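You operate a simulated robot arm through the tools that you are given. There is no shell and no other tool.

Carry out the task below with a simulated robot arm. There is one attempt and no reset: what you move stays moved.

TASK
Tidy up at the red low cabinet top. At the end: the packet that says "DRY" from the red low cabinet top is on the ledge over the cabinets; the red tape measure from the red low cabinet top is on the ledge over the cabinets; the little blue capped spool from the red low cabinet top is on the ledge over the cabinets; the yellow oil tag is on the ledge over the cabinets; whatever was shut is shut again. Leave all else as you found it, and nothing knocked over. Set down upright: tape measure.

Only the result counts: the job must be done as asked and must still hold three seconds after the hand-in. Knocking over, shifting, dropping, spilling or breaking anything else fails it.

THE ROBOT
A 7-joint arm with a three-finger gripper, fixed in place. Base frame: the origin is on the floor under the middle of its stand, x ahead of it, y to its left, z up; the work surface is at about z = 124. Lengths are in cm, angles in degrees, forces in N, time in s.
It reaches about 134.2 cm from its shoulder. Its first joint turns from -166.0 to 166.0 degrees. Payload 2.69 kg.
The TCP is the grasp point between the finger pads, 3 cm short of the fingertips. In the tool frame z runs along the fingers and y along their closing line. The gripper opens to 12.8 cm; its body begins 11.7 cm behind the TCP.
Orientation is that of the tool frame in the base frame, as a unit quaternion [x, y, z, w]. With the fingers straight down and closing along the base's y, the tool's x points along the base's -x, its y along +y and its z along -z.

THE INTERFACE
- The arm moves only by the tool play_rows. Its argument "increments" is a list of rows, each a list of 7 numbers: the shift along the tool's x, y, z in cm, then the turn, a rotation vector about the tool's x, y, z in degrees, then the finger opening in cm, from 0 to 12.8. In form: [[tx, ty, tz, wx, wy, wz, fingers], ...]. A call has 1 to 20 rows; each row is the pose to reach, as a shift and turn from the pose commanded when the call began, along the tool's axes at that moment. A row lasts 0.2 s, in which the tool goes at most 5 cm and 8.6 degrees; a call with a longer step from one row to the next is refused whole, and so is a gripper value outside its range. A pose out of reach is approached as far as the arm can. The call stops where the force on the tool passes 40 N (or 10 N more than at its start, if that is more) or the arm is blocked; 0.2 s more then pass. The fingers move at their own pace (about 12.7 cm/s each) and stop on an object; they squeeze with about 36 N. The grip force told is the motor's: it shows also when the fingers shut on nothing. Time passes only in rows, and 0.2 s behind the last, so rows that repeat a pose let the fingers close. It gives the time, the measured TCP pose, the force on the tool (base axes), the opening and the grip force at its end, in the units of the frame above (readings bear some noise), with the torque about the TCP (base axes, N m) and any sound that the robot's microphone picked up.
- Cameras (640 x 400 px; columns grow to the right, rows downward): "scene" is fixed at [5.01, -49.98, 164.42]; the picture's right is [0.46, -0.89, 0.00], its down [-0.45, -0.23, -0.86] and it looks along [0.77, 0.39, -0.51] (base axes); focal length 236 px, centre (320, 200). "wrist" rides on the gripper at [5.8, 5.4, -13.1] in the tool frame; the picture's right is [-0.68, 0.74, 0.00], its down [-0.62, -0.57, -0.55] and it looks along [-0.40, -0.37, 0.84] (tool axes); focal length 234 px, centre (320, 200). There is no depth. A picture from a camera that has moved, and an enlarged one, comes with that camera's place and axes in the base frame and with its lens.
- capture(camera): a new picture of that camera. No time passes.
- raise_lower(by): moves the trunk up (or, below 0, down) by that many cm; the arm rides with it, the base frame stays. It gives what a move gives, with no picture.
- enlarge(camera, box): a new picture of the part [left, top, right, bottom] of that camera's present view, enlarged. No time passes.
- close_job(): hands the job in; it is judged then, once.

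Nothing tells you positions but the pictures and the camera data. Unless the task says otherwise, let go and move clear before handing in.

The tools are called after "Request:" as name(argument=value, ...) on one line, values as JSON. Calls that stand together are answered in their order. play_rows: Moves the arm, as the interface text tells. Its arguments: {"type":"object","properties":{"increments":{"type":"array"}},"required":["increments"]} The other tools are called the same way: raise_lower (by) moves the trunk up or down; capture (camera) takes a picture; enlarge (camera, box) takes an enlarged picture of a part of a camera's view; close_job () hands the job in.

At the start:

```text
t: 0.0
ee_pos: [62.09, -37.5, 147.47]
tool_rot: [0.001, 1.0, 0.0, 0.0]
ft_force: [0.1, 0.4, -0.1]
moment: [-0.01, 0.01, 0.0]
gripper_width: 12.79
finger_force: 0.0
trunk travel left (down, up): [-22.5, 12.5]
```

scene: 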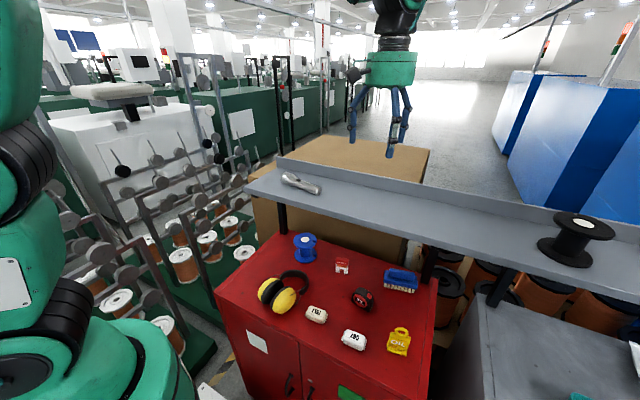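
wrist: 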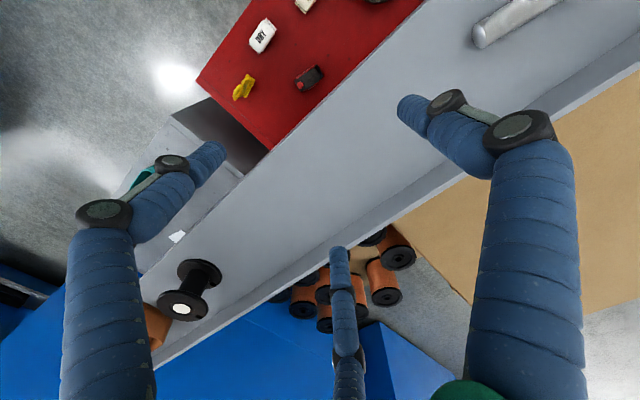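

I see a red cabinet top with small items on it and a grey ledge above and behind it. I'll enlarge the view to identify each item.

Request:
enlarge(camera="scene", box=[220, 220, 460, 370])

Request:
enlarge(camera="wrist", box=[180, 0, 440, 160])

Request:
enlarge(camera="scene", box=[230, 130, 640, 390])

```text
2.67 times, centred on (340, 295) of scene
camera zoom: at [5.01, -49.98, 164.42], right [0.46, -0.89, 0.0], down [-0.45, -0.23, -0.86], along [0.77, 0.39, -0.51], focal length 630 px, centre (267, -53)
```

zoom: 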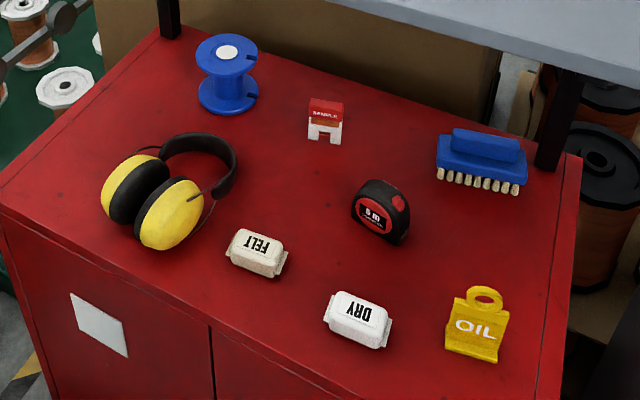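

```text
2.46 times, centred on (310, 80) of wrist
camera zoom: at [56.11, -32.01, 160.89], right [0.68, 0.74, 0.0], down [0.62, -0.57, 0.55], along [0.4, -0.37, -0.84], focal length 576 px, centre (345, 495)
```

zoom: 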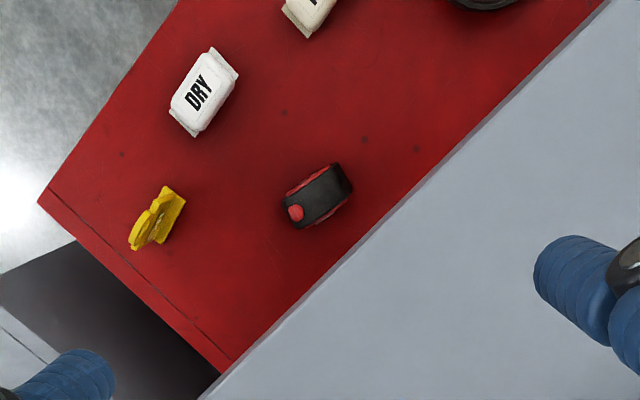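

```text
1.54 times, centred on (435, 260) of scene
camera zoom: at [5.01, -49.98, 164.42], right [0.46, -0.89, 0.0], down [-0.45, -0.23, -0.86], along [0.77, 0.39, -0.51], focal length 363 px, centre (143, 108)
```

zoom: 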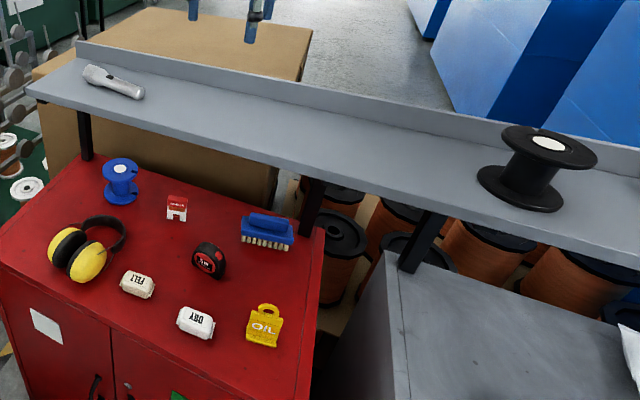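

The items look to be on a top at about z≈92, with the ledge at z≈124 and its front edge near x≈61. Before planning grasps I'll check how the fingers close, by part-closing them in free air.

Request:
play_rows(increments=[[0, 0, 0, 0, 0, 0, 6], [0, 0, 0, 0, 0, 0, 6], [0, 0, 0, 0, 0, 0, 6]])

Request:
capture(camera="wrist")

Request:
enlarge(camera="scene", box=[300, 0, 460, 180])

```text
t: 0.8
ee_pos: [61.91, -37.43, 147.55]
tool_rot: [0.0, 1.0, 0.0, 0.0]
ft_force: [0.6, -0.3, 0.8]
moment: [0.02, 0.0, 0.0]
gripper_width: 6.01
finger_force: 0.1
trunk travel left (down, up): [-22.5, 12.5]
```

```text
taken
camera wrist: at [56.11, -32.01, 160.89], right [0.68, 0.74, 0.0], down [0.62, -0.57, 0.55], along [0.4, -0.37, -0.84], focal length 234 px, centre (320, 200)
```

wrist: 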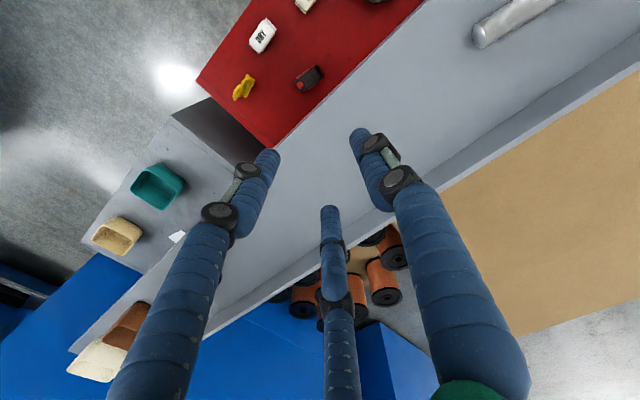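

```text
2.22 times, centred on (380, 90) of scene
camera zoom: at [5.01, -49.98, 164.42], right [0.46, -0.89, 0.0], down [-0.45, -0.23, -0.86], along [0.77, 0.39, -0.51], focal length 525 px, centre (187, 444)
```

zoom: 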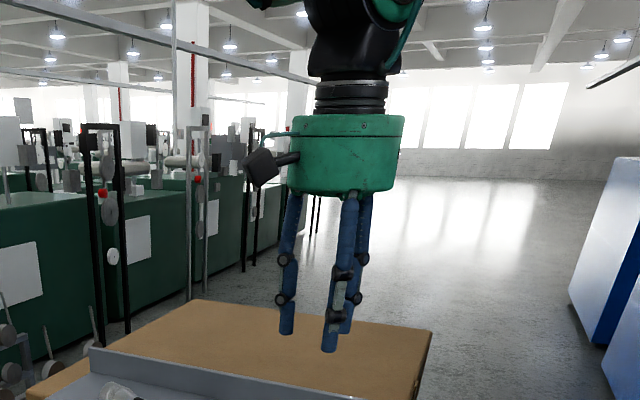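

The gripper is a centric three-finger type, with the thumb at tool +y and the other two fingers at -y. Next I'll pull back from over the ledge and lower a little to see DRY, OIL and the tape measure up close.

Request:
play_rows(increments=[[4.8, 0.3, 0, 0, 0, 0, 12.8], [9.6, 0.6, 0, 0, 0, 0, 12.8], [14.4, 0.9, 0, 0, 0, 0, 12.8], [19.2, 1.2, 0, 0, 0, 0, 12.8], [24, 1.5, 0, 0, 0, 0, 12.8], [24, 1.5, 4.8, 0, 0, 0, 12.8], [24, 1.5, 9.6, 0, 0, 0, 12.8], [24, 1.5, 14.4, 0, 0, 0, 12.8], [24, 1.5, 19.2, 0, 0, 0, 12.8], [24, 1.5, 24, 0, 0, 0, 12.8], [24, 1.5, 24, 0, 0, 0, 12.8]])

Request:
capture(camera="wrist")

Request:
capture(camera="scene")

```text
t: 3.2
ee_pos: [38.02, -35.96, 123.65]
tool_rot: [0.0, 1.0, 0.0, 0.0]
ft_force: [0.4, -0.4, -0.5]
moment: [0.04, 0.05, 0.01]
gripper_width: 12.81
finger_force: 0.0
trunk travel left (down, up): [-22.5, 12.5]
```

```text
taken
camera wrist: at [32.13, -30.56, 136.9], right [0.68, 0.74, 0.0], down [0.62, -0.57, 0.55], along [0.4, -0.37, -0.84], focal length 234 px, centre (320, 200)
```

wrist: 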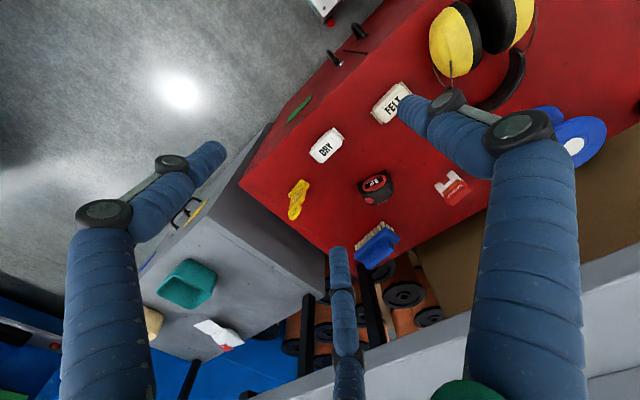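

```text
taken
```

scene: 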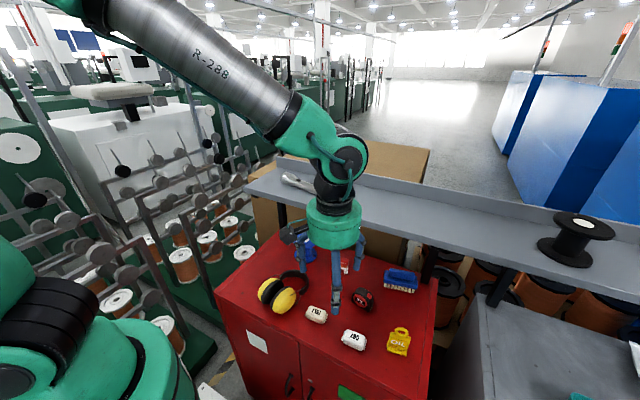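

I'm now in front of the ledge and can see under it. I'll enlarge the wrist view around the target items.

Request:
enlarge(camera="wrist", box=[240, 60, 480, 240])

Request:
enlarge(camera="wrist", box=[400, 0, 640, 200])

```text
2.22 times, centred on (360, 150) of wrist
camera zoom: at [32.13, -30.56, 136.9], right [0.68, 0.74, 0.0], down [0.62, -0.57, 0.55], along [0.4, -0.37, -0.84], focal length 520 px, centre (231, 311)
```

zoom: 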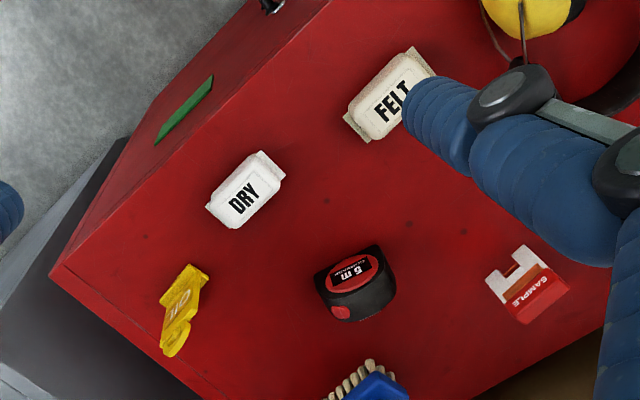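

```text
2.00 times, centred on (520, 100) of wrist
camera zoom: at [32.13, -30.56, 136.9], right [0.68, 0.74, 0.0], down [0.62, -0.57, 0.55], along [0.4, -0.37, -0.84], focal length 468 px, centre (-80, 400)
```

zoom: 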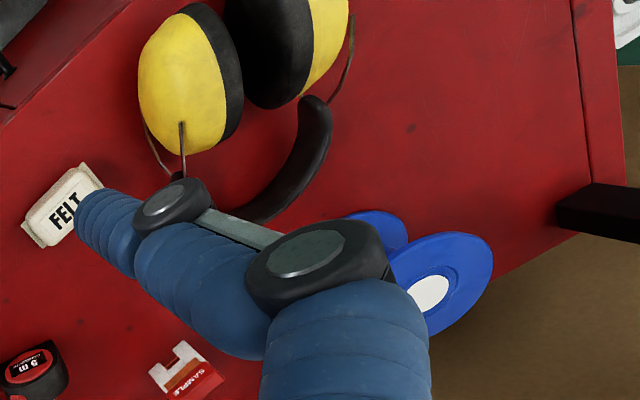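

DRY lies at about (44.3, -40.5) with its long side along y, and OIL and the tape measure also face roughly along x. I'll yaw the tool -90° so it closes along x, and move above the DRY packet.

Request:
play_rows(increments=[[-0.6, -0.4, 0.9, 0, 0, -8.2, 12.8], [-1.2, -0.8, 1.8, 0, 0, -16.4, 12.8], [-1.8, -1.2, 2.7, 0, 0, -24.6, 12.8], [-2.4, -1.6, 3.6, 0, 0, -32.8, 12.8], [-3.0, -2.0, 4.5, 0, 0, -41.0, 12.8], [-3.6, -2.4, 5.4, 0, 0, -49.2, 12.8], [-4.2, -2.8, 6.3, 0, 0, -57.4, 12.8], [-4.8, -3.2, 7.2, 0, 0, -65.6, 12.8], [-5.4, -3.6, 8.1, 0, 0, -73.8, 12.8], [-6.0, -4.0, 9.0, 0, 0, -82.0, 12.8], [-6.3, -4.5, 10, 0, 0, -90.0, 12.8], [-6.3, -4.5, 10, 0, 0, -90.0, 12.8]])

Request:
capture(camera="wrist")

Request:
capture(camera="scene")

```text
t: 5.8
ee_pos: [44.39, -40.43, 113.61]
tool_rot: [0.708, -0.707, 0.0, 0.0]
ft_force: [-0.7, -0.1, -0.8]
moment: [0.06, 0.01, 0.02]
gripper_width: 12.79
finger_force: 0.1
trunk travel left (down, up): [-22.5, 12.5]
```

```text
taken
camera wrist: at [38.93, -46.26, 126.89], right [-0.74, 0.68, 0.0], down [0.56, 0.62, 0.55], along [0.37, 0.4, -0.84], focal length 234 px, centre (320, 200)
```

wrist: 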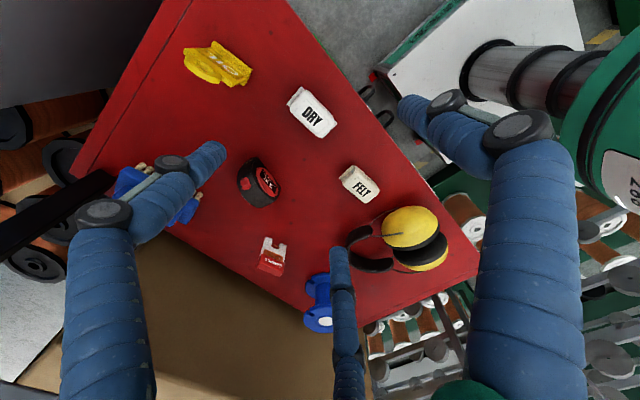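

```text
taken
```

scene: 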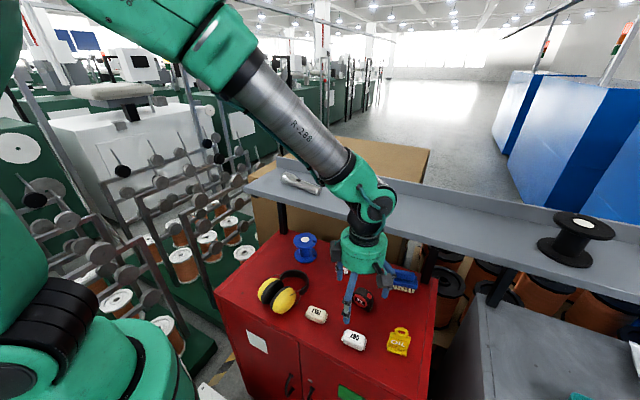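

The rotation worked. I'll enlarge the wrist view for precise positions of DRY, OIL, the tape measure and the spool.

Request:
enlarge(camera="wrist", box=[170, 20, 410, 220])

Request:
enlarge(camera="wrist", box=[220, 180, 480, 350])

Request:
enlarge(camera="scene", box=[280, 160, 440, 370])

```text
2.00 times, centred on (290, 120) of wrist
camera zoom: at [38.93, -46.26, 126.89], right [-0.74, 0.68, 0.0], down [0.56, 0.62, 0.55], along [0.37, 0.4, -0.84], focal length 468 px, centre (380, 360)
```

zoom: 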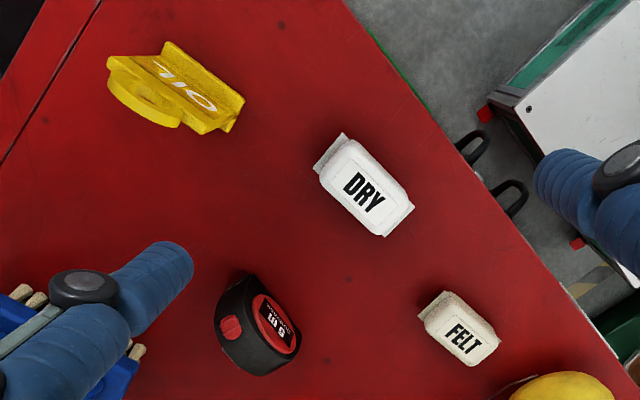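

```text
2.35 times, centred on (350, 265) of wrist
camera zoom: at [38.93, -46.26, 126.89], right [-0.74, 0.68, 0.0], down [0.56, 0.62, 0.55], along [0.37, 0.4, -0.84], focal length 551 px, centre (249, 47)
```

zoom: 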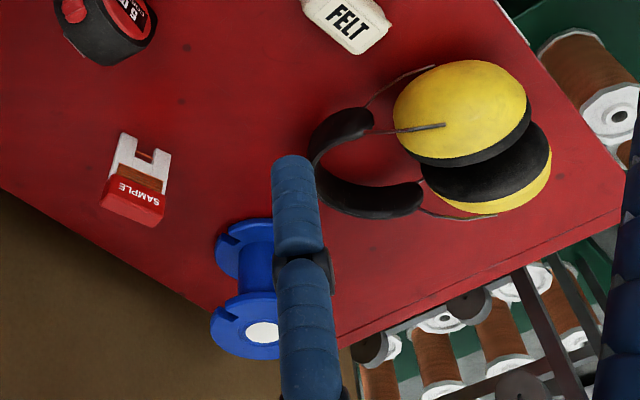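

```text
1.90 times, centred on (360, 265) of scene
camera zoom: at [5.01, -49.98, 164.42], right [0.46, -0.89, 0.0], down [-0.45, -0.23, -0.86], along [0.77, 0.39, -0.51], focal length 450 px, centre (244, 76)
```

zoom: 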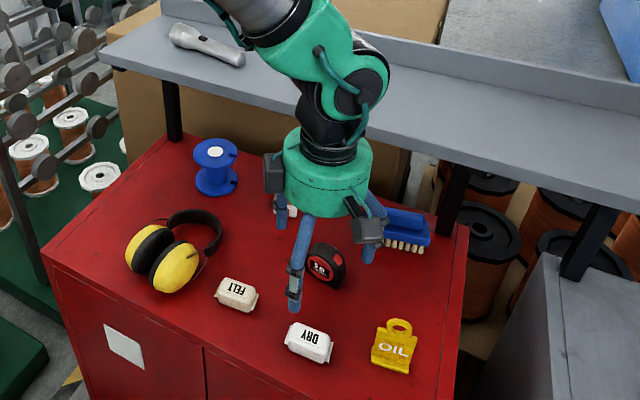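

DRY is centred near (44.7, -41.0). I'll descend around it with the fingers opened moderately so I stay clear of the OIL tag, stopping just above the surface.

Request:
play_rows(increments=[[0.3, -0.7, 2, 0, 0, 0, 9.5], [0.6, -1.3, 5, 0, 0, 0, 9.5], [0.6, -1.3, 9, 0, 0, 0, 9.5], [0.6, -1.3, 13, 0, 0, 0, 9.5], [0.6, -1.3, 16, 0, 0, 0, 9.5], [0.6, -1.3, 16, 0, 0, 0, 9.5]])

Request:
capture(camera="wrist")

Request:
enlarge(camera="scene", box=[280, 200, 440, 370])

```text
t: 7.2
ee_pos: [45.63, -41.21, 97.61]
tool_rot: [-0.706, 0.708, 0.0, 0.0]
ft_force: [0.6, 0.2, -0.9]
moment: [0.01, 0.04, -0.02]
gripper_width: 9.5
finger_force: 0.0
trunk travel left (down, up): [-22.5, 12.5]
```

```text
taken
camera wrist: at [40.23, -46.9, 110.85], right [-0.74, 0.68, 0.0], down [0.57, 0.62, 0.55], along [0.37, 0.4, -0.84], focal length 234 px, centre (320, 200)
```

wrist: 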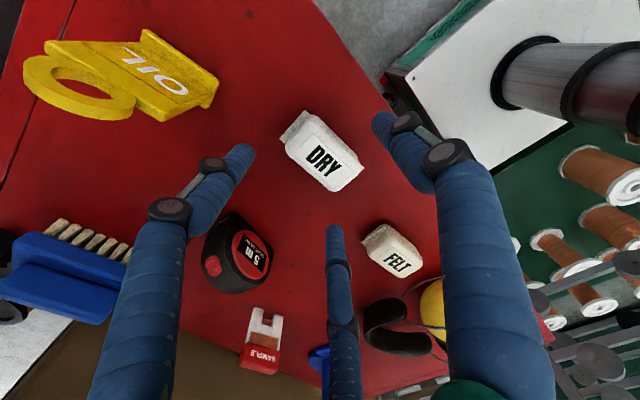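

```text
2.35 times, centred on (360, 285) of scene
camera zoom: at [5.01, -49.98, 164.42], right [0.46, -0.89, 0.0], down [-0.45, -0.23, -0.86], along [0.77, 0.39, -0.51], focal length 555 px, centre (226, 0)
```

zoom: 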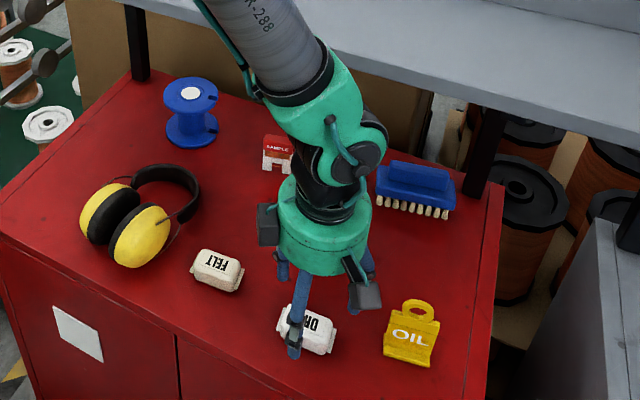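

The packet sits under the fingers as planned, with its top at about z≈94. I'll lower in small steps and watch the force for surface contact.

Request:
play_rows(increments=[[0.1, 0, 0.5, 0, 0, 0, 9.5], [0.1, 0, 1.0, 0, 0, 0, 9.5], [0.1, 0, 1.4, 0, 0, 0, 9.5], [0.1, 0, 1.7, 0, 0, 0, 9.5], [0.1, 0, 2.0, 0, 0, 0, 9.5], [0.1, 0, 2.2, 0, 0, 0, 9.5]])

```text
t: 8.6
ee_pos: [45.63, -41.1, 95.4]
tool_rot: [0.707, -0.707, -0.001, -0.001]
ft_force: [-1.1, -0.4, 0.1]
moment: [0.0, 0.01, 0.01]
gripper_width: 9.49
finger_force: 0.1
trunk travel left (down, up): [-22.5, 12.5]
```

Request:
enlarge(camera="scene", box=[310, 270, 420, 370])

Request:
capture(camera="wrist")

```text
4.00 times, centred on (365, 320) of scene
camera zoom: at [5.01, -49.98, 164.42], right [0.46, -0.89, 0.0], down [-0.45, -0.23, -0.86], along [0.77, 0.39, -0.51], focal length 944 px, centre (140, -280)
```

zoom: 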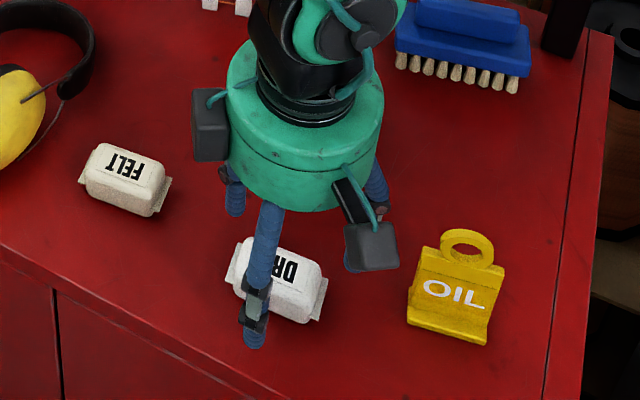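

```text
taken
camera wrist: at [40.15, -46.92, 108.67], right [-0.74, 0.68, 0.0], down [0.57, 0.62, 0.55], along [0.37, 0.4, -0.84], focal length 234 px, centre (320, 200)
```

wrist: 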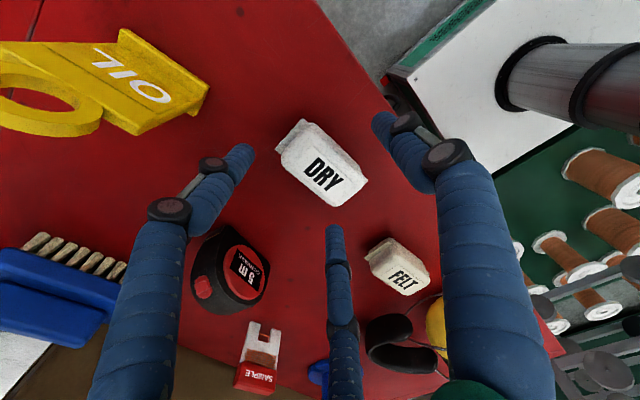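

The packet is centred between the thumb and the two far fingers. I'll close on it now.

Request:
play_rows(increments=[[0, 0, 0, 0, 0, 0, 6], [0, 0, 0, 0, 0, 0, 4], [0, 0, 0, 0, 0, 0, 2], [0, 0, 0, 0, 0, 0, 2], [0, 0, 0, 0, 0, 0, 2]])

Request:
capture(camera="wrist")

Request:
enlarge(camera="scene", box=[310, 270, 420, 370])

```text
t: 9.8
ee_pos: [45.56, -41.14, 95.58]
tool_rot: [-0.707, 0.708, 0.0, 0.0]
ft_force: [0.5, 0.2, 0.1]
moment: [0.01, 0.0, 0.01]
gripper_width: 5.09
finger_force: 35.6
trunk travel left (down, up): [-22.5, 12.5]
```

```text
taken
camera wrist: at [40.15, -46.92, 108.69], right [-0.74, 0.68, 0.0], down [0.57, 0.62, 0.55], along [0.37, 0.4, -0.84], focal length 234 px, centre (320, 200)
```

wrist: 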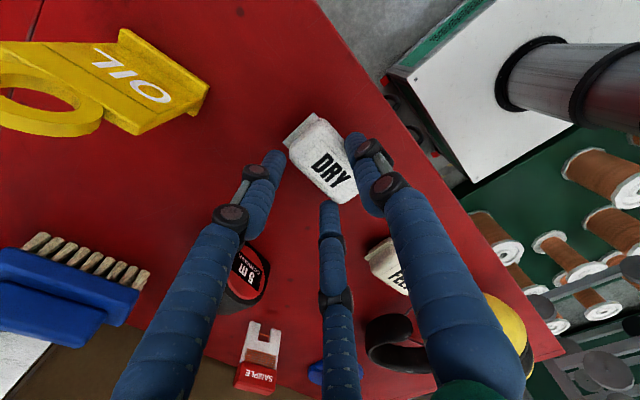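

```text
4.00 times, centred on (365, 320) of scene
camera zoom: at [5.01, -49.98, 164.42], right [0.46, -0.89, 0.0], down [-0.45, -0.23, -0.86], along [0.77, 0.39, -0.51], focal length 944 px, centre (140, -280)
```

zoom: 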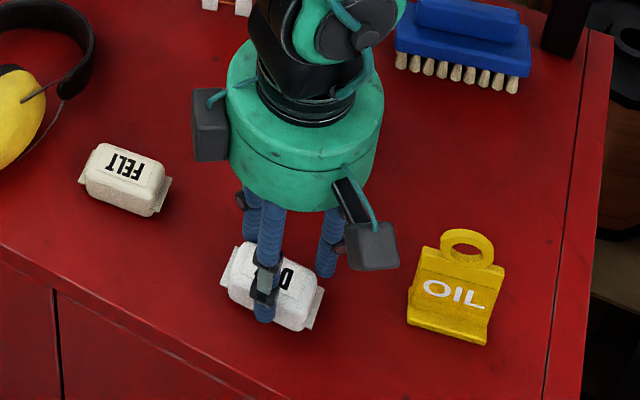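

The grip holds at width 5.1 with the full 36 N. I'll lift a few centimetres straight up and check that the packet comes along.

Request:
play_rows(increments=[[0, 0, -1, 0, 0, 0, 2], [0, 0, -2.5, 0, 0, 0, 2], [0, 0, -4.5, 0, 0, 0, 2], [0, 0, -7, 0, 0, 0, 2]])

Request:
enlarge(camera="scene", box=[310, 250, 420, 350])

Request:
capture(camera="wrist")

```text
t: 10.8
ee_pos: [45.6, -41.2, 102.45]
tool_rot: [0.707, -0.707, -0.001, 0.0]
ft_force: [-0.2, 0.4, -0.7]
moment: [-0.01, 0.03, -0.02]
gripper_width: 5.11
finger_force: 36.1
trunk travel left (down, up): [-22.5, 12.5]
```

```text
4.00 times, centred on (365, 300) of scene
camera zoom: at [5.01, -49.98, 164.42], right [0.46, -0.89, 0.0], down [-0.45, -0.23, -0.86], along [0.77, 0.39, -0.51], focal length 944 px, centre (140, -200)
```

zoom: 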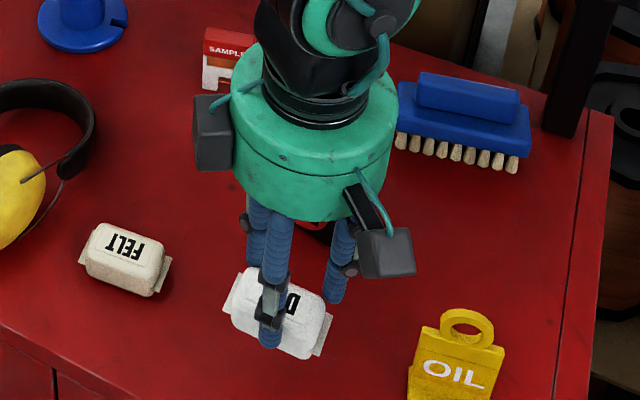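

```text
taken
camera wrist: at [40.08, -46.86, 115.64], right [-0.74, 0.68, 0.0], down [0.57, 0.62, 0.55], along [0.37, 0.41, -0.84], focal length 234 px, centre (320, 200)
```

wrist: 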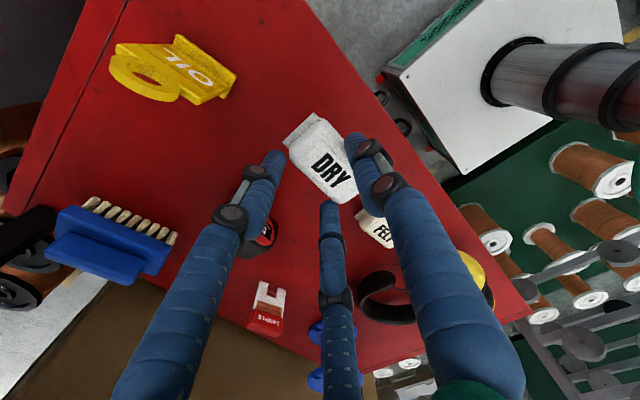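

The packet is in hand. I'll raise well above ledge height in front of it, then move over the ledge to a free spot near (71, -66).

Request:
play_rows(increments=[[0, 0, -4.7, 0, 0, 0, 2], [0, 0, -9.4, 0, 0, 0, 2], [0, 0, -14.1, 0, 0, 0, 2], [0, 0, -18.8, 0, 0, 0, 2], [0, 0, -23.5, 0, 0, 0, 2], [0, 0, -28.2, 0, 0, 0, 2], [0, 0, -32.9, 0, 0, 0, 2], [0, 0, -37.6, 0, 0, 0, 2], [3.1, -3.2, -37.6, 0, 0, 0, 2], [6.2, -6.4, -37.6, 0, 0, 0, 2], [9.3, -9.6, -37.6, 0, 0, 0, 2], [12.4, -12.7, -37.6, 0, 0, 0, 2], [15.5, -15.9, -37.6, 0, 0, 0, 2], [18.6, -19.1, -37.6, 0, 0, 0, 2], [21.7, -22.3, -37.6, 0, 0, 0, 2], [24.8, -25.4, -37.6, 0, 0, 0, 2], [24.8, -25.4, -37.6, 0, 0, 0, 2]])

Request:
capture(camera="scene")

Request:
capture(camera="wrist")

```text
t: 14.4
ee_pos: [71.04, -66.03, 140.0]
tool_rot: [0.707, -0.707, 0.001, 0.001]
ft_force: [0.3, 0.1, -0.7]
moment: [0.04, 0.03, 0.02]
gripper_width: 5.08
finger_force: 36.0
trunk travel left (down, up): [-22.5, 12.5]
```

```text
taken
```

scene: 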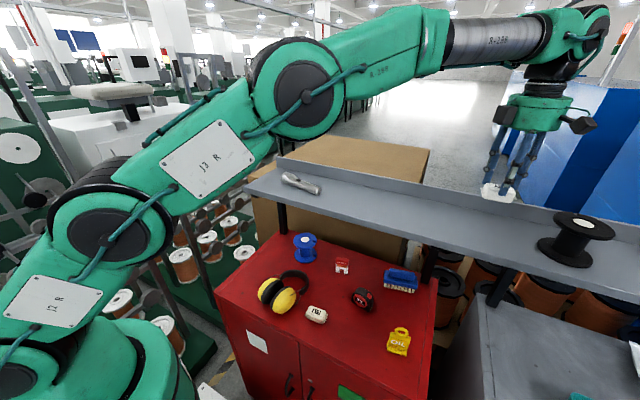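

```text
taken
camera wrist: at [65.62, -71.82, 153.29], right [-0.74, 0.68, 0.0], down [0.57, 0.62, 0.55], along [0.37, 0.4, -0.84], focal length 234 px, centre (320, 200)
```

wrist: 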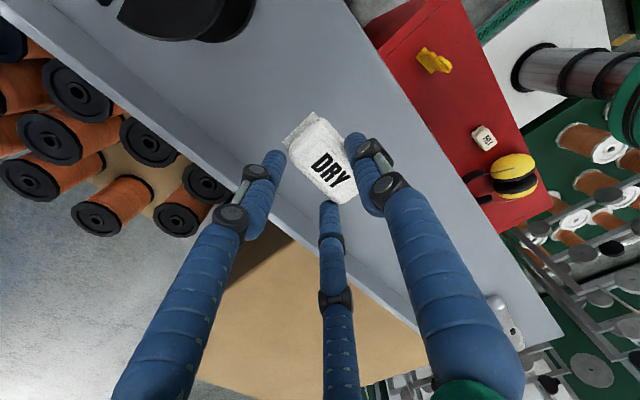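

The packet is over a clear stretch of ledge, in front of the back lip. I'll lower quickly to z≈130, then in small steps.

Request:
play_rows(increments=[[0, 0, 4, 0, 0, 0, 2], [0, 0, 7, 0, 0, 0, 2], [0, 0, 9, 0, 0, 0, 2], [0, 0, 10, 0, 0, 0, 2], [0, 0, 10.4, 0, 0, 0, 2], [0, 0, 10.8, 0, 0, 0, 2], [0, 0, 11.1, 0, 0, 0, 2]])

Request:
enlarge(camera="scene", box=[440, 140, 600, 260])

```text
t: 16.0
ee_pos: [71.12, -65.8, 129.4]
tool_rot: [-0.707, 0.707, -0.003, 0.0]
ft_force: [0.4, -1.5, 21.6]
moment: [0.45, 0.16, -0.02]
gripper_width: 5.08
finger_force: 35.7
trunk travel left (down, up): [-22.5, 12.5]
```

```text
3.33 times, centred on (520, 200) of scene
camera zoom: at [5.01, -49.98, 164.42], right [0.46, -0.89, 0.0], down [-0.45, -0.23, -0.86], along [0.77, 0.39, -0.51], focal length 787 px, centre (-347, 200)
```

zoom: 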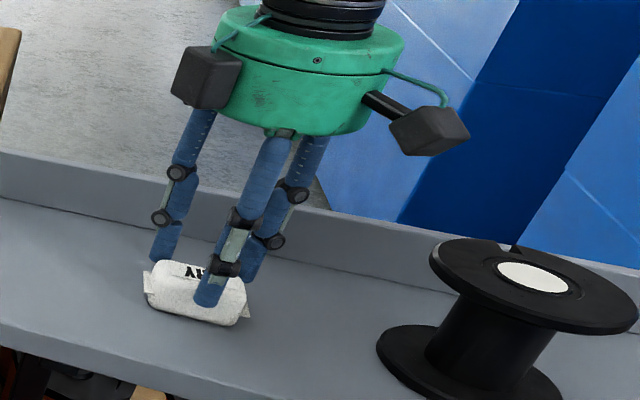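

The packet has touched down, with about 22 N up. I'll relax the push slightly, then open and rise clear.

Request:
play_rows(increments=[[0, 0, -0.2, 0, 0, 0, 2], [0, 0, -0.4, 0, 0, 0, 2], [0, 0, -0.4, 0, 0, 0, 5.3], [0, 0, -0.4, 0, 0, 0, 6.5], [0, 0, -0.4, 0, 0, 0, 8], [0, 0, -0.4, 0, 0, 0, 9], [0, 0, -0.4, 0, 0, 0, 9]])

Request:
enlarge(camera="scene", box=[440, 140, 600, 260])

Request:
capture(camera="wrist")

```text
t: 17.6
ee_pos: [70.93, -65.9, 129.23]
tool_rot: [-0.707, 0.708, 0.0, 0.0]
ft_force: [-1.0, -0.5, 0.1]
moment: [-0.01, -0.05, -0.01]
gripper_width: 8.99
finger_force: 0.1
trunk travel left (down, up): [-22.5, 12.5]
```

```text
3.33 times, centred on (520, 200) of scene
camera zoom: at [5.01, -49.98, 164.42], right [0.46, -0.89, 0.0], down [-0.45, -0.23, -0.86], along [0.77, 0.39, -0.51], focal length 787 px, centre (-347, 200)
```

zoom: 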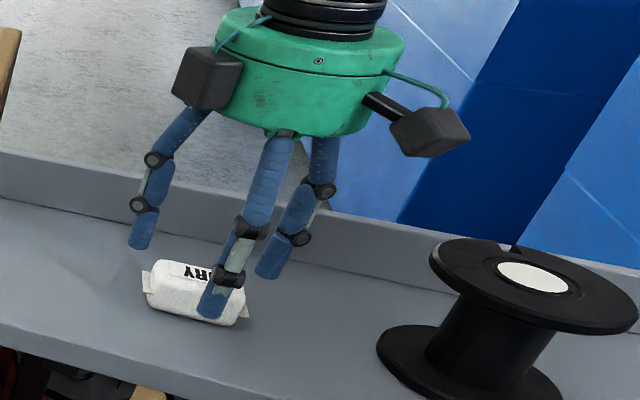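

```text
taken
camera wrist: at [65.6, -71.76, 142.56], right [-0.74, 0.68, 0.0], down [0.57, 0.62, 0.55], along [0.37, 0.4, -0.84], focal length 234 px, centre (320, 200)
```

wrist: 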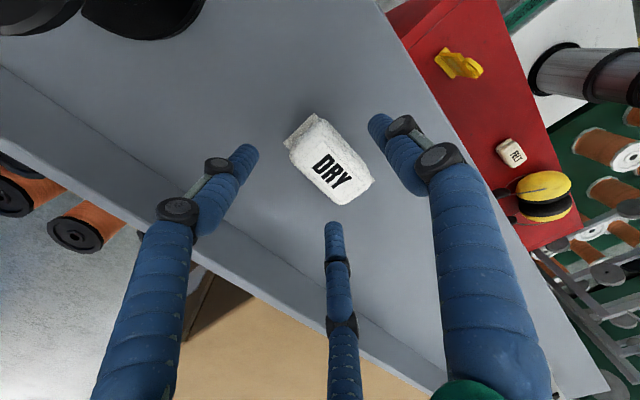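

DRY is lying flat on the ledge and released. I'll rise, move back in front of the ledge, and descend above the OIL tag for a closer look.

Request:
play_rows(increments=[[0, 0, -3.6, 0, 0, 0, 9], [0, 0, -7.2, 0, 0, 0, 9], [0, 0, -10.7, 0, 0, 0, 9], [-1.8, 4.2, -10.7, 0, 0, 0, 9], [-3.6, 8.4, -10.7, 0, 0, 0, 9], [-5.5, 12.5, -10.7, 0, 0, 0, 9], [-7.3, 16.7, -10.7, 0, 0, 0, 9], [-9.2, 20.9, -10.7, 0, 0, 0, 9], [-11, 25, -10.7, 0, 0, 0, 9], [-11, 25, -6.2, 0, 0, -6.5, 9], [-11, 25, -1.7, 0, 0, -13, 9], [-11, 25, 2.8, 0, 0, -13, 9], [-11, 25, 7.3, 0, 0, -13, 9], [-11, 25, 11.8, 0, 0, -13, 9], [-11, 25, 16.3, 0, 0, -13, 9], [-11, 25, 16.3, 0, 0, -13, 9]])

Request:
capture(camera="wrist")

Request:
capture(camera="scene")

```text
t: 21.0
ee_pos: [45.94, -54.94, 113.01]
tool_rot: [0.783, -0.622, -0.001, 0.0]
ft_force: [0.7, -0.4, -1.3]
moment: [0.08, 0.01, -0.02]
gripper_width: 9.02
finger_force: 0.0
trunk travel left (down, up): [-22.5, 12.5]
```

```text
taken
camera wrist: at [42.02, -61.83, 126.12], right [-0.87, 0.49, 0.0], down [0.41, 0.73, 0.55], along [0.27, 0.48, -0.84], focal length 234 px, centre (320, 200)
```

wrist: 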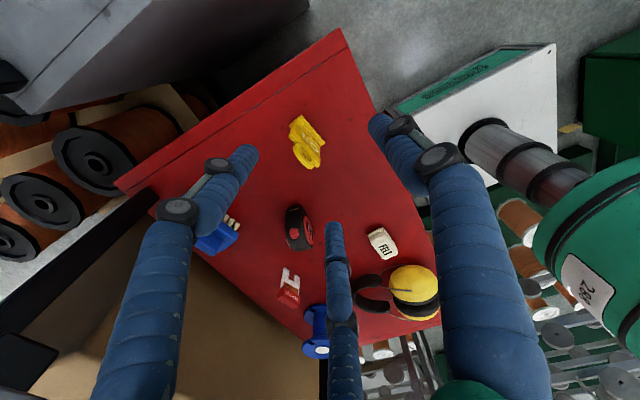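

```text
taken
```

scene: 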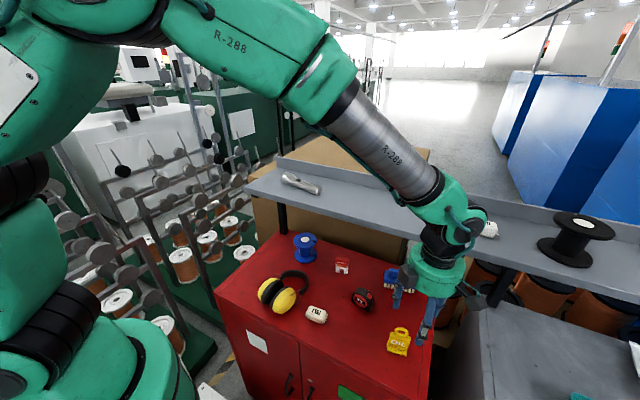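

I'm above OIL with the yaw aligned. I'll enlarge to fix the tag's plate position and shape.

Request:
enlarge(camera="wrist", box=[250, 90, 370, 190])

Request:
enlarge(camera="scene", box=[360, 290, 460, 370])

```text
4.00 times, centred on (310, 140) of wrist
camera zoom: at [42.02, -61.83, 126.12], right [-0.87, 0.49, 0.0], down [0.41, 0.73, 0.55], along [0.27, 0.48, -0.84], focal length 937 px, centre (360, 440)
```

zoom: 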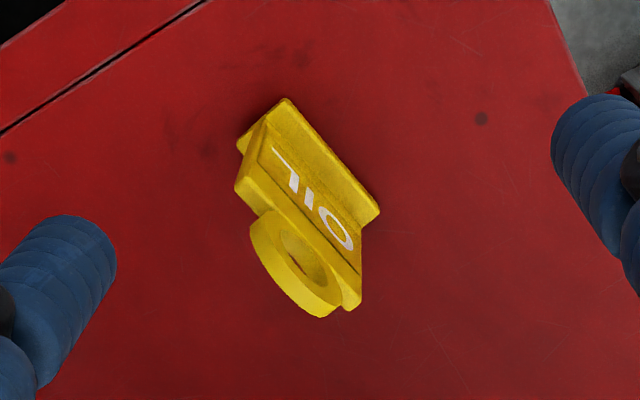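

```text
5.00 times, centred on (410, 330) of scene
camera zoom: at [5.01, -49.98, 164.42], right [0.46, -0.89, 0.0], down [-0.45, -0.23, -0.86], along [0.77, 0.39, -0.51], focal length 1180 px, centre (-130, -450)
```

zoom: 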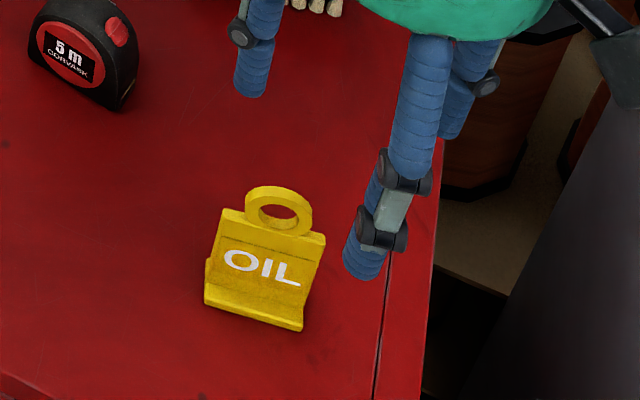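

The tag is an upright plate, centre ≈(49.2, -53.2), on a small foot, with its top edge near z≈98.5 and a ring above. I'll go down over it at opening 8, so the fingertips straddle the plate above the foot.

Request:
play_rows(increments=[[-0.95, -4.07, 0, 0, 0, 3, 8], [-0.95, -4.07, 3, 0, 0, 3, 8], [-0.95, -4.07, 6, 0, 0, 3, 8], [-0.95, -4.07, 8, 0, 0, 3, 8], [-0.95, -4.07, 8, 0, 0, 3, 8]])

Request:
capture(camera="wrist")

Request:
enlarge(camera="scene", box=[350, 260, 470, 360])

```text
t: 22.2
ee_pos: [49.73, -53.1, 104.93]
tool_rot: [0.766, -0.643, 0.0, 0.0]
ft_force: [0.3, -0.4, 0.4]
moment: [-0.01, 0.01, 0.01]
gripper_width: 7.98
finger_force: 0.1
trunk travel left (down, up): [-22.5, 12.5]
```

```text
taken
camera wrist: at [45.48, -59.75, 118.32], right [-0.84, 0.54, 0.0], down [0.45, 0.7, 0.55], along [0.3, 0.46, -0.84], focal length 234 px, centre (320, 200)
```

wrist: 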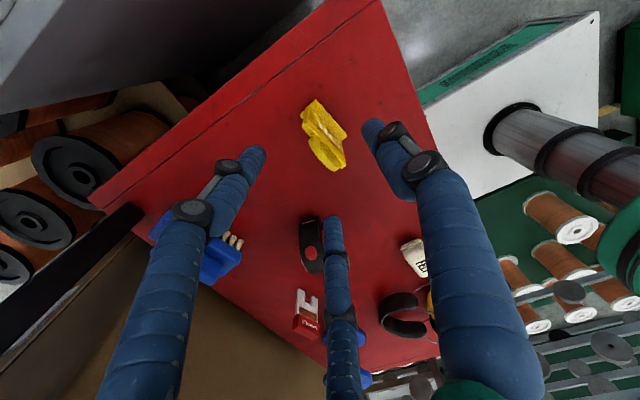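

```text
4.00 times, centred on (410, 310) of scene
camera zoom: at [5.01, -49.98, 164.42], right [0.46, -0.89, 0.0], down [-0.45, -0.23, -0.86], along [0.77, 0.39, -0.51], focal length 944 px, centre (-40, -240)
```

zoom: 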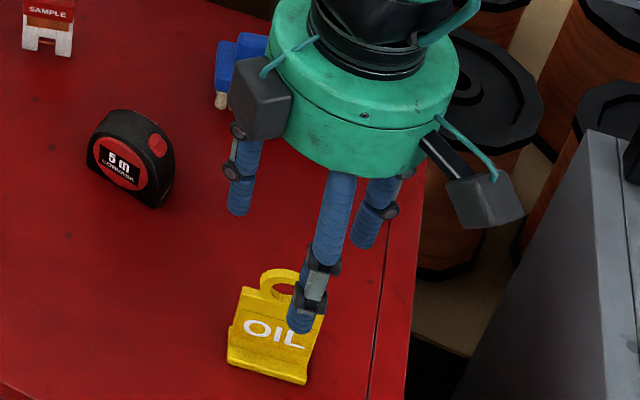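

Request:
enlarge(camera="wrist", box=[260, 80, 380, 190])

```text
3.64 times, centred on (320, 135) of wrist
camera zoom: at [45.48, -59.75, 118.32], right [-0.84, 0.54, 0.0], down [0.45, 0.7, 0.55], along [0.3, 0.46, -0.84], focal length 852 px, centre (320, 436)
```

zoom: 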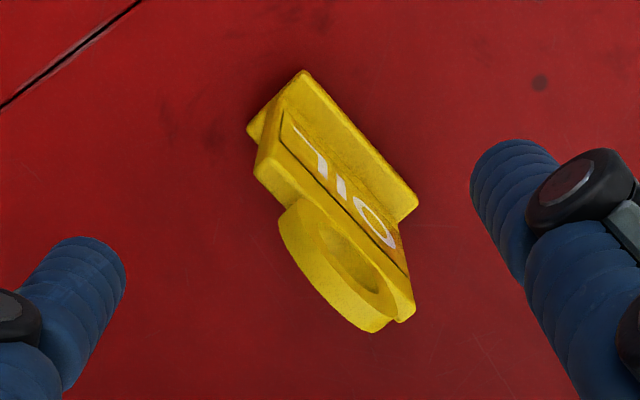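

The plate's top centre works out at (48.9, -53.8), so I'll nudge over, lower the last 7.4 cm and close.

Request:
play_rows(increments=[[0.53, 0.43, 0, 0, 0, 0, 8], [0.53, 0.43, 2.5, 0, 0, 0, 8], [0.53, 0.43, 5, 0, 0, 0, 8], [0.53, 0.43, 6.5, 0, 0, 0, 8], [0.53, 0.43, 7.4, 0, 0, 0, 8], [0.53, 0.43, 7.4, 0, 0, 0, 8]])

Request:
capture(camera="wrist")

Request:
enlarge(camera="scene", box=[350, 260, 470, 360])

```text
t: 23.6
ee_pos: [49.35, -53.76, 97.53]
tool_rot: [0.766, -0.643, 0.0, -0.001]
ft_force: [0.6, -0.1, -0.3]
moment: [0.03, -0.03, 0.0]
gripper_width: 7.99
finger_force: 0.1
trunk travel left (down, up): [-22.5, 12.5]
```

```text
taken
camera wrist: at [45.1, -60.32, 110.85], right [-0.84, 0.54, 0.0], down [0.45, 0.7, 0.55], along [0.29, 0.46, -0.84], focal length 234 px, centre (320, 200)
```

wrist: 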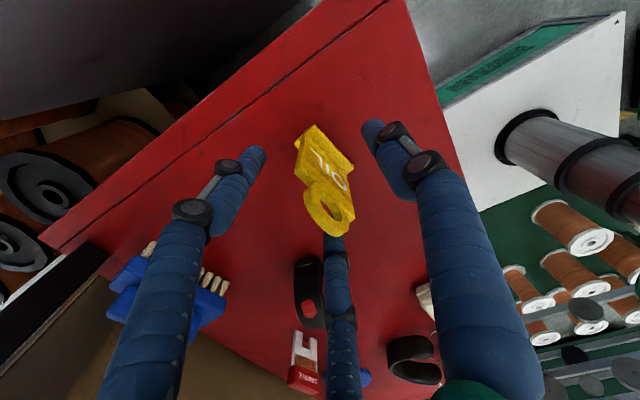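

```text
4.00 times, centred on (410, 310) of scene
camera zoom: at [5.01, -49.98, 164.42], right [0.46, -0.89, 0.0], down [-0.45, -0.23, -0.86], along [0.77, 0.39, -0.51], focal length 944 px, centre (-40, -240)
```

zoom: 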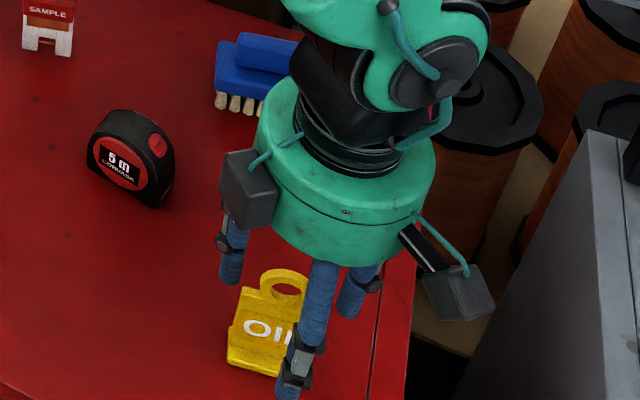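

The tag is between the fingers. I'll close on the plate.

Request:
play_rows(increments=[[0, 0, 0, 0, 0, 0, 6], [0, 0, 0, 0, 0, 0, 4], [0, 0, 0, 0, 0, 0, 2.5], [0, 0, 0, 0, 0, 0, 1], [0, 0, 0, 0, 0, 0, 0.5], [0, 0, 0, 0, 0, 0, 0.5]])

Request:
capture(camera="wrist")

Request:
enlarge(camera="scene", box=[350, 260, 470, 360])

```text
t: 25.0
ee_pos: [49.38, -53.68, 97.68]
tool_rot: [0.766, -0.643, 0.0, 0.001]
ft_force: [-0.1, 1.0, -1.4]
moment: [-0.02, -0.01, 0.04]
gripper_width: 1.26
finger_force: 36.0
trunk travel left (down, up): [-22.5, 12.5]
```

```text
taken
camera wrist: at [45.09, -60.31, 110.88], right [-0.84, 0.54, 0.0], down [0.45, 0.7, 0.55], along [0.3, 0.46, -0.84], focal length 234 px, centre (320, 200)
```

wrist: 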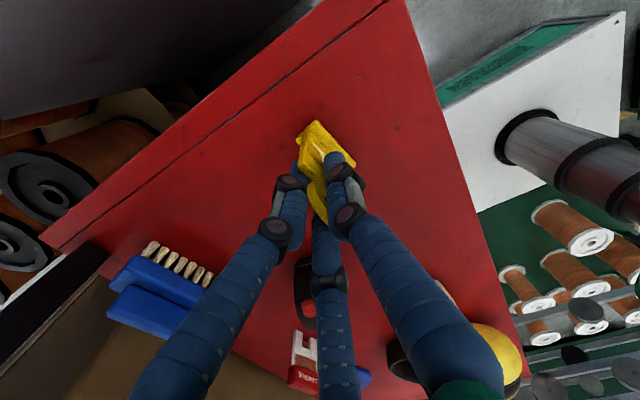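

```text
4.00 times, centred on (410, 310) of scene
camera zoom: at [5.01, -49.98, 164.42], right [0.46, -0.89, 0.0], down [-0.45, -0.23, -0.86], along [0.77, 0.39, -0.51], focal length 944 px, centre (-40, -240)
```

zoom: 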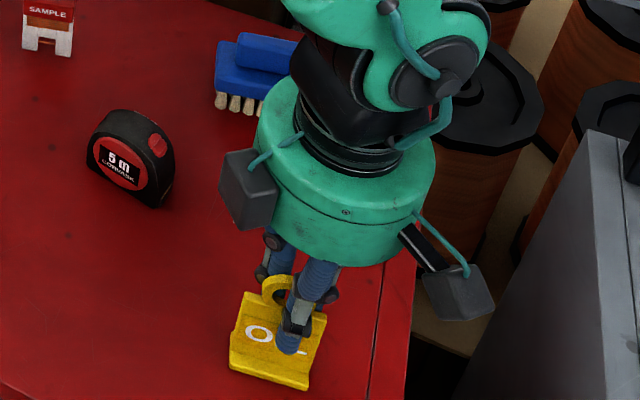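

It's gripped at width 1.3. I'll lift and check how the tag hangs.

Request:
play_rows(increments=[[0, 0, -1, 0, 0, 0, 0.5], [0, 0, -3, 0, 0, 0, 0.5], [0, 0, -6, 0, 0, 0, 0.5], [0, 0, -10, 0, 0, 0, 0.5], [0, 0, -10, 0, 0, 0, 0.5]])

Request:
enlarge(camera="wrist", box=[240, 80, 400, 220])

Request:
enlarge(camera="scene", box=[350, 230, 470, 350])

```text
t: 26.2
ee_pos: [49.41, -53.67, 107.67]
tool_rot: [0.766, -0.643, -0.001, -0.001]
ft_force: [-0.1, -0.5, 0.3]
moment: [-0.05, -0.06, -0.02]
gripper_width: 1.24
finger_force: 36.0
trunk travel left (down, up): [-22.5, 12.5]
```

```text
2.86 times, centred on (320, 150) of wrist
camera zoom: at [45.11, -60.27, 120.93], right [-0.84, 0.54, 0.0], down [0.45, 0.7, 0.55], along [0.3, 0.46, -0.84], focal length 669 px, centre (320, 343)
```

zoom: 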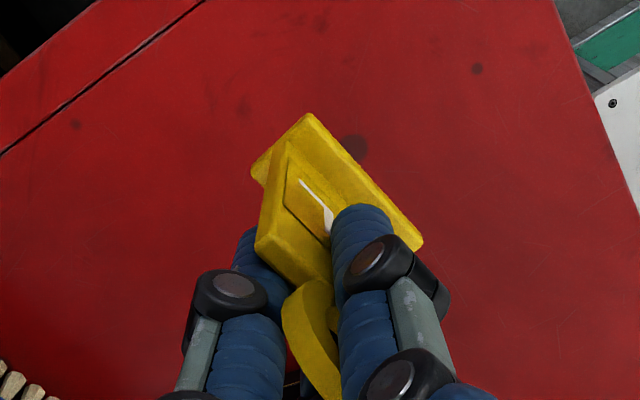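

```text
3.33 times, centred on (410, 290) of scene
camera zoom: at [5.01, -49.98, 164.42], right [0.46, -0.89, 0.0], down [-0.45, -0.23, -0.86], along [0.77, 0.39, -0.51], focal length 787 px, centre (20, -100)
```

zoom: 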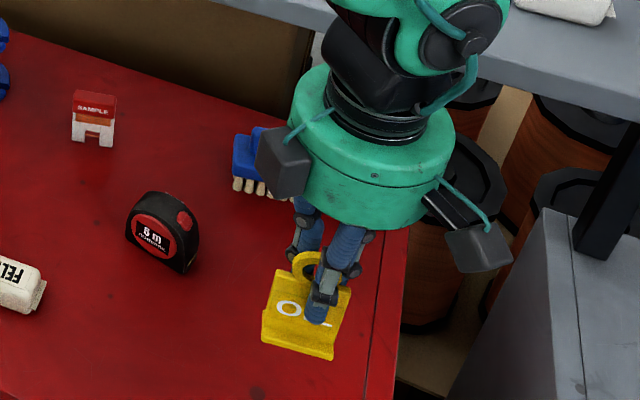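

The tag is held square and hasn't noticeably tilted. I'll carry it up and over the ledge to about (71, -54), beside DRY, and lower to z≈133.5.

Request:
play_rows(increments=[[0, 0, -4.7, 0, 0, 0, 0.5], [0, 0, -9.4, 0, 0, 0, 0.5], [0, 0, -14.1, 0, 0, 0, 0.5], [0, 0, -18.8, 0, 0, 0, 0.5], [0, 0, -23.5, 0, 0, 0, 0.5], [0, 0, -28.2, 0, 0, 0, 0.5], [0, 0, -32.9, 0, 0, 0, 0.5], [0, 0, -37.4, 0, 0, 0, 0.5], [0.82, -4.34, -37.4, 0, 0, 0, 0.5], [1.65, -8.68, -37.4, 0, 0, 0, 0.5], [2.47, -13.02, -37.4, 0, 0, 0, 0.5], [3.3, -17.36, -37.4, 0, 0, 0, 0.5], [4.12, -21.7, -37.4, 0, 0, 0, 0.5], [4.12, -21.7, -33.5, 0, 0, 0, 0.5], [4.12, -21.7, -29.7, 0, 0, 0, 0.5], [4.12, -21.7, -26, 0, 0, 0, 0.5], [4.12, -21.7, -26, 0, 0, 0, 0.5]])

Request:
enlarge(camera="scene", box=[400, 110, 560, 260])

Request:
capture(camera="wrist")

```text
t: 29.8
ee_pos: [71.35, -54.06, 133.54]
tool_rot: [0.766, -0.642, -0.001, 0.0]
ft_force: [-0.5, 0.3, -1.2]
moment: [0.02, -0.01, 0.06]
gripper_width: 1.22
finger_force: 36.0
trunk travel left (down, up): [-22.5, 12.5]
```

```text
2.67 times, centred on (480, 185) of scene
camera zoom: at [5.01, -49.98, 164.42], right [0.46, -0.89, 0.0], down [-0.45, -0.23, -0.86], along [0.77, 0.39, -0.51], focal length 630 px, centre (-107, 240)
```

zoom: 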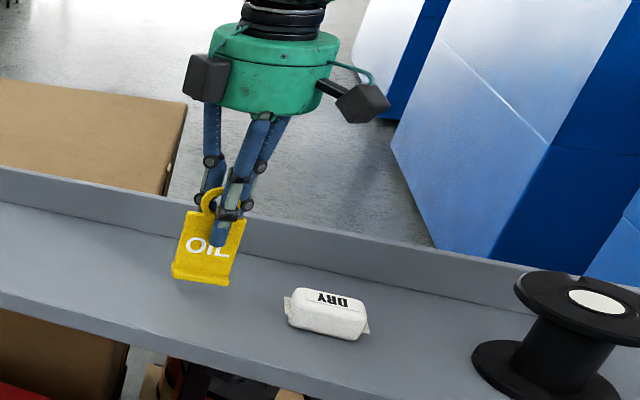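

```text
taken
camera wrist: at [67.13, -60.71, 146.85], right [-0.84, 0.54, 0.0], down [0.45, 0.7, 0.55], along [0.3, 0.46, -0.84], focal length 234 px, centre (320, 200)
```

wrist: 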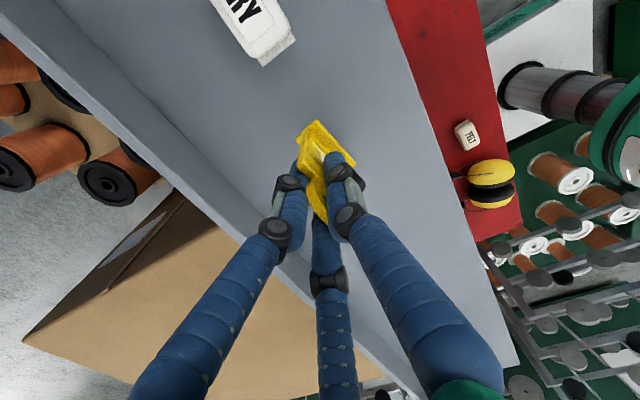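

The tag hangs upright over the ledge. I'll lower in small steps until light contact.

Request:
play_rows(increments=[[0, 0, 0.5, 0, 0, 0, 0.5], [0, 0, 0.9, 0, 0, 0, 0.5], [0, 0, 1.2, 0, 0, 0, 0.5], [0, 0, 1.4, 0, 0, 0, 0.5], [0, 0, 1.6, 0, 0, 0, 0.5]])

```text
t: 31.0
ee_pos: [71.36, -53.92, 131.96]
tool_rot: [0.766, -0.643, 0.0, 0.0]
ft_force: [-0.2, 0.5, -0.4]
moment: [0.01, -0.01, 0.01]
gripper_width: 1.26
finger_force: 35.4
trunk travel left (down, up): [-22.5, 12.5]
```

Request:
play_rows(increments=[[0, 0, 0.15, 0, 0, 0, 0.5], [0, 0, 0.3, 0, 0, 0, 0.5], [0, 0, 0.45, 0, 0, 0, 0.5]])

```text
t: 31.8
ee_pos: [71.56, -53.97, 131.58]
tool_rot: [0.766, -0.643, -0.001, 0.0]
ft_force: [-0.3, -0.3, 3.3]
moment: [0.02, 0.05, 0.01]
gripper_width: 1.23
finger_force: 35.7
trunk travel left (down, up): [-22.5, 12.5]
```

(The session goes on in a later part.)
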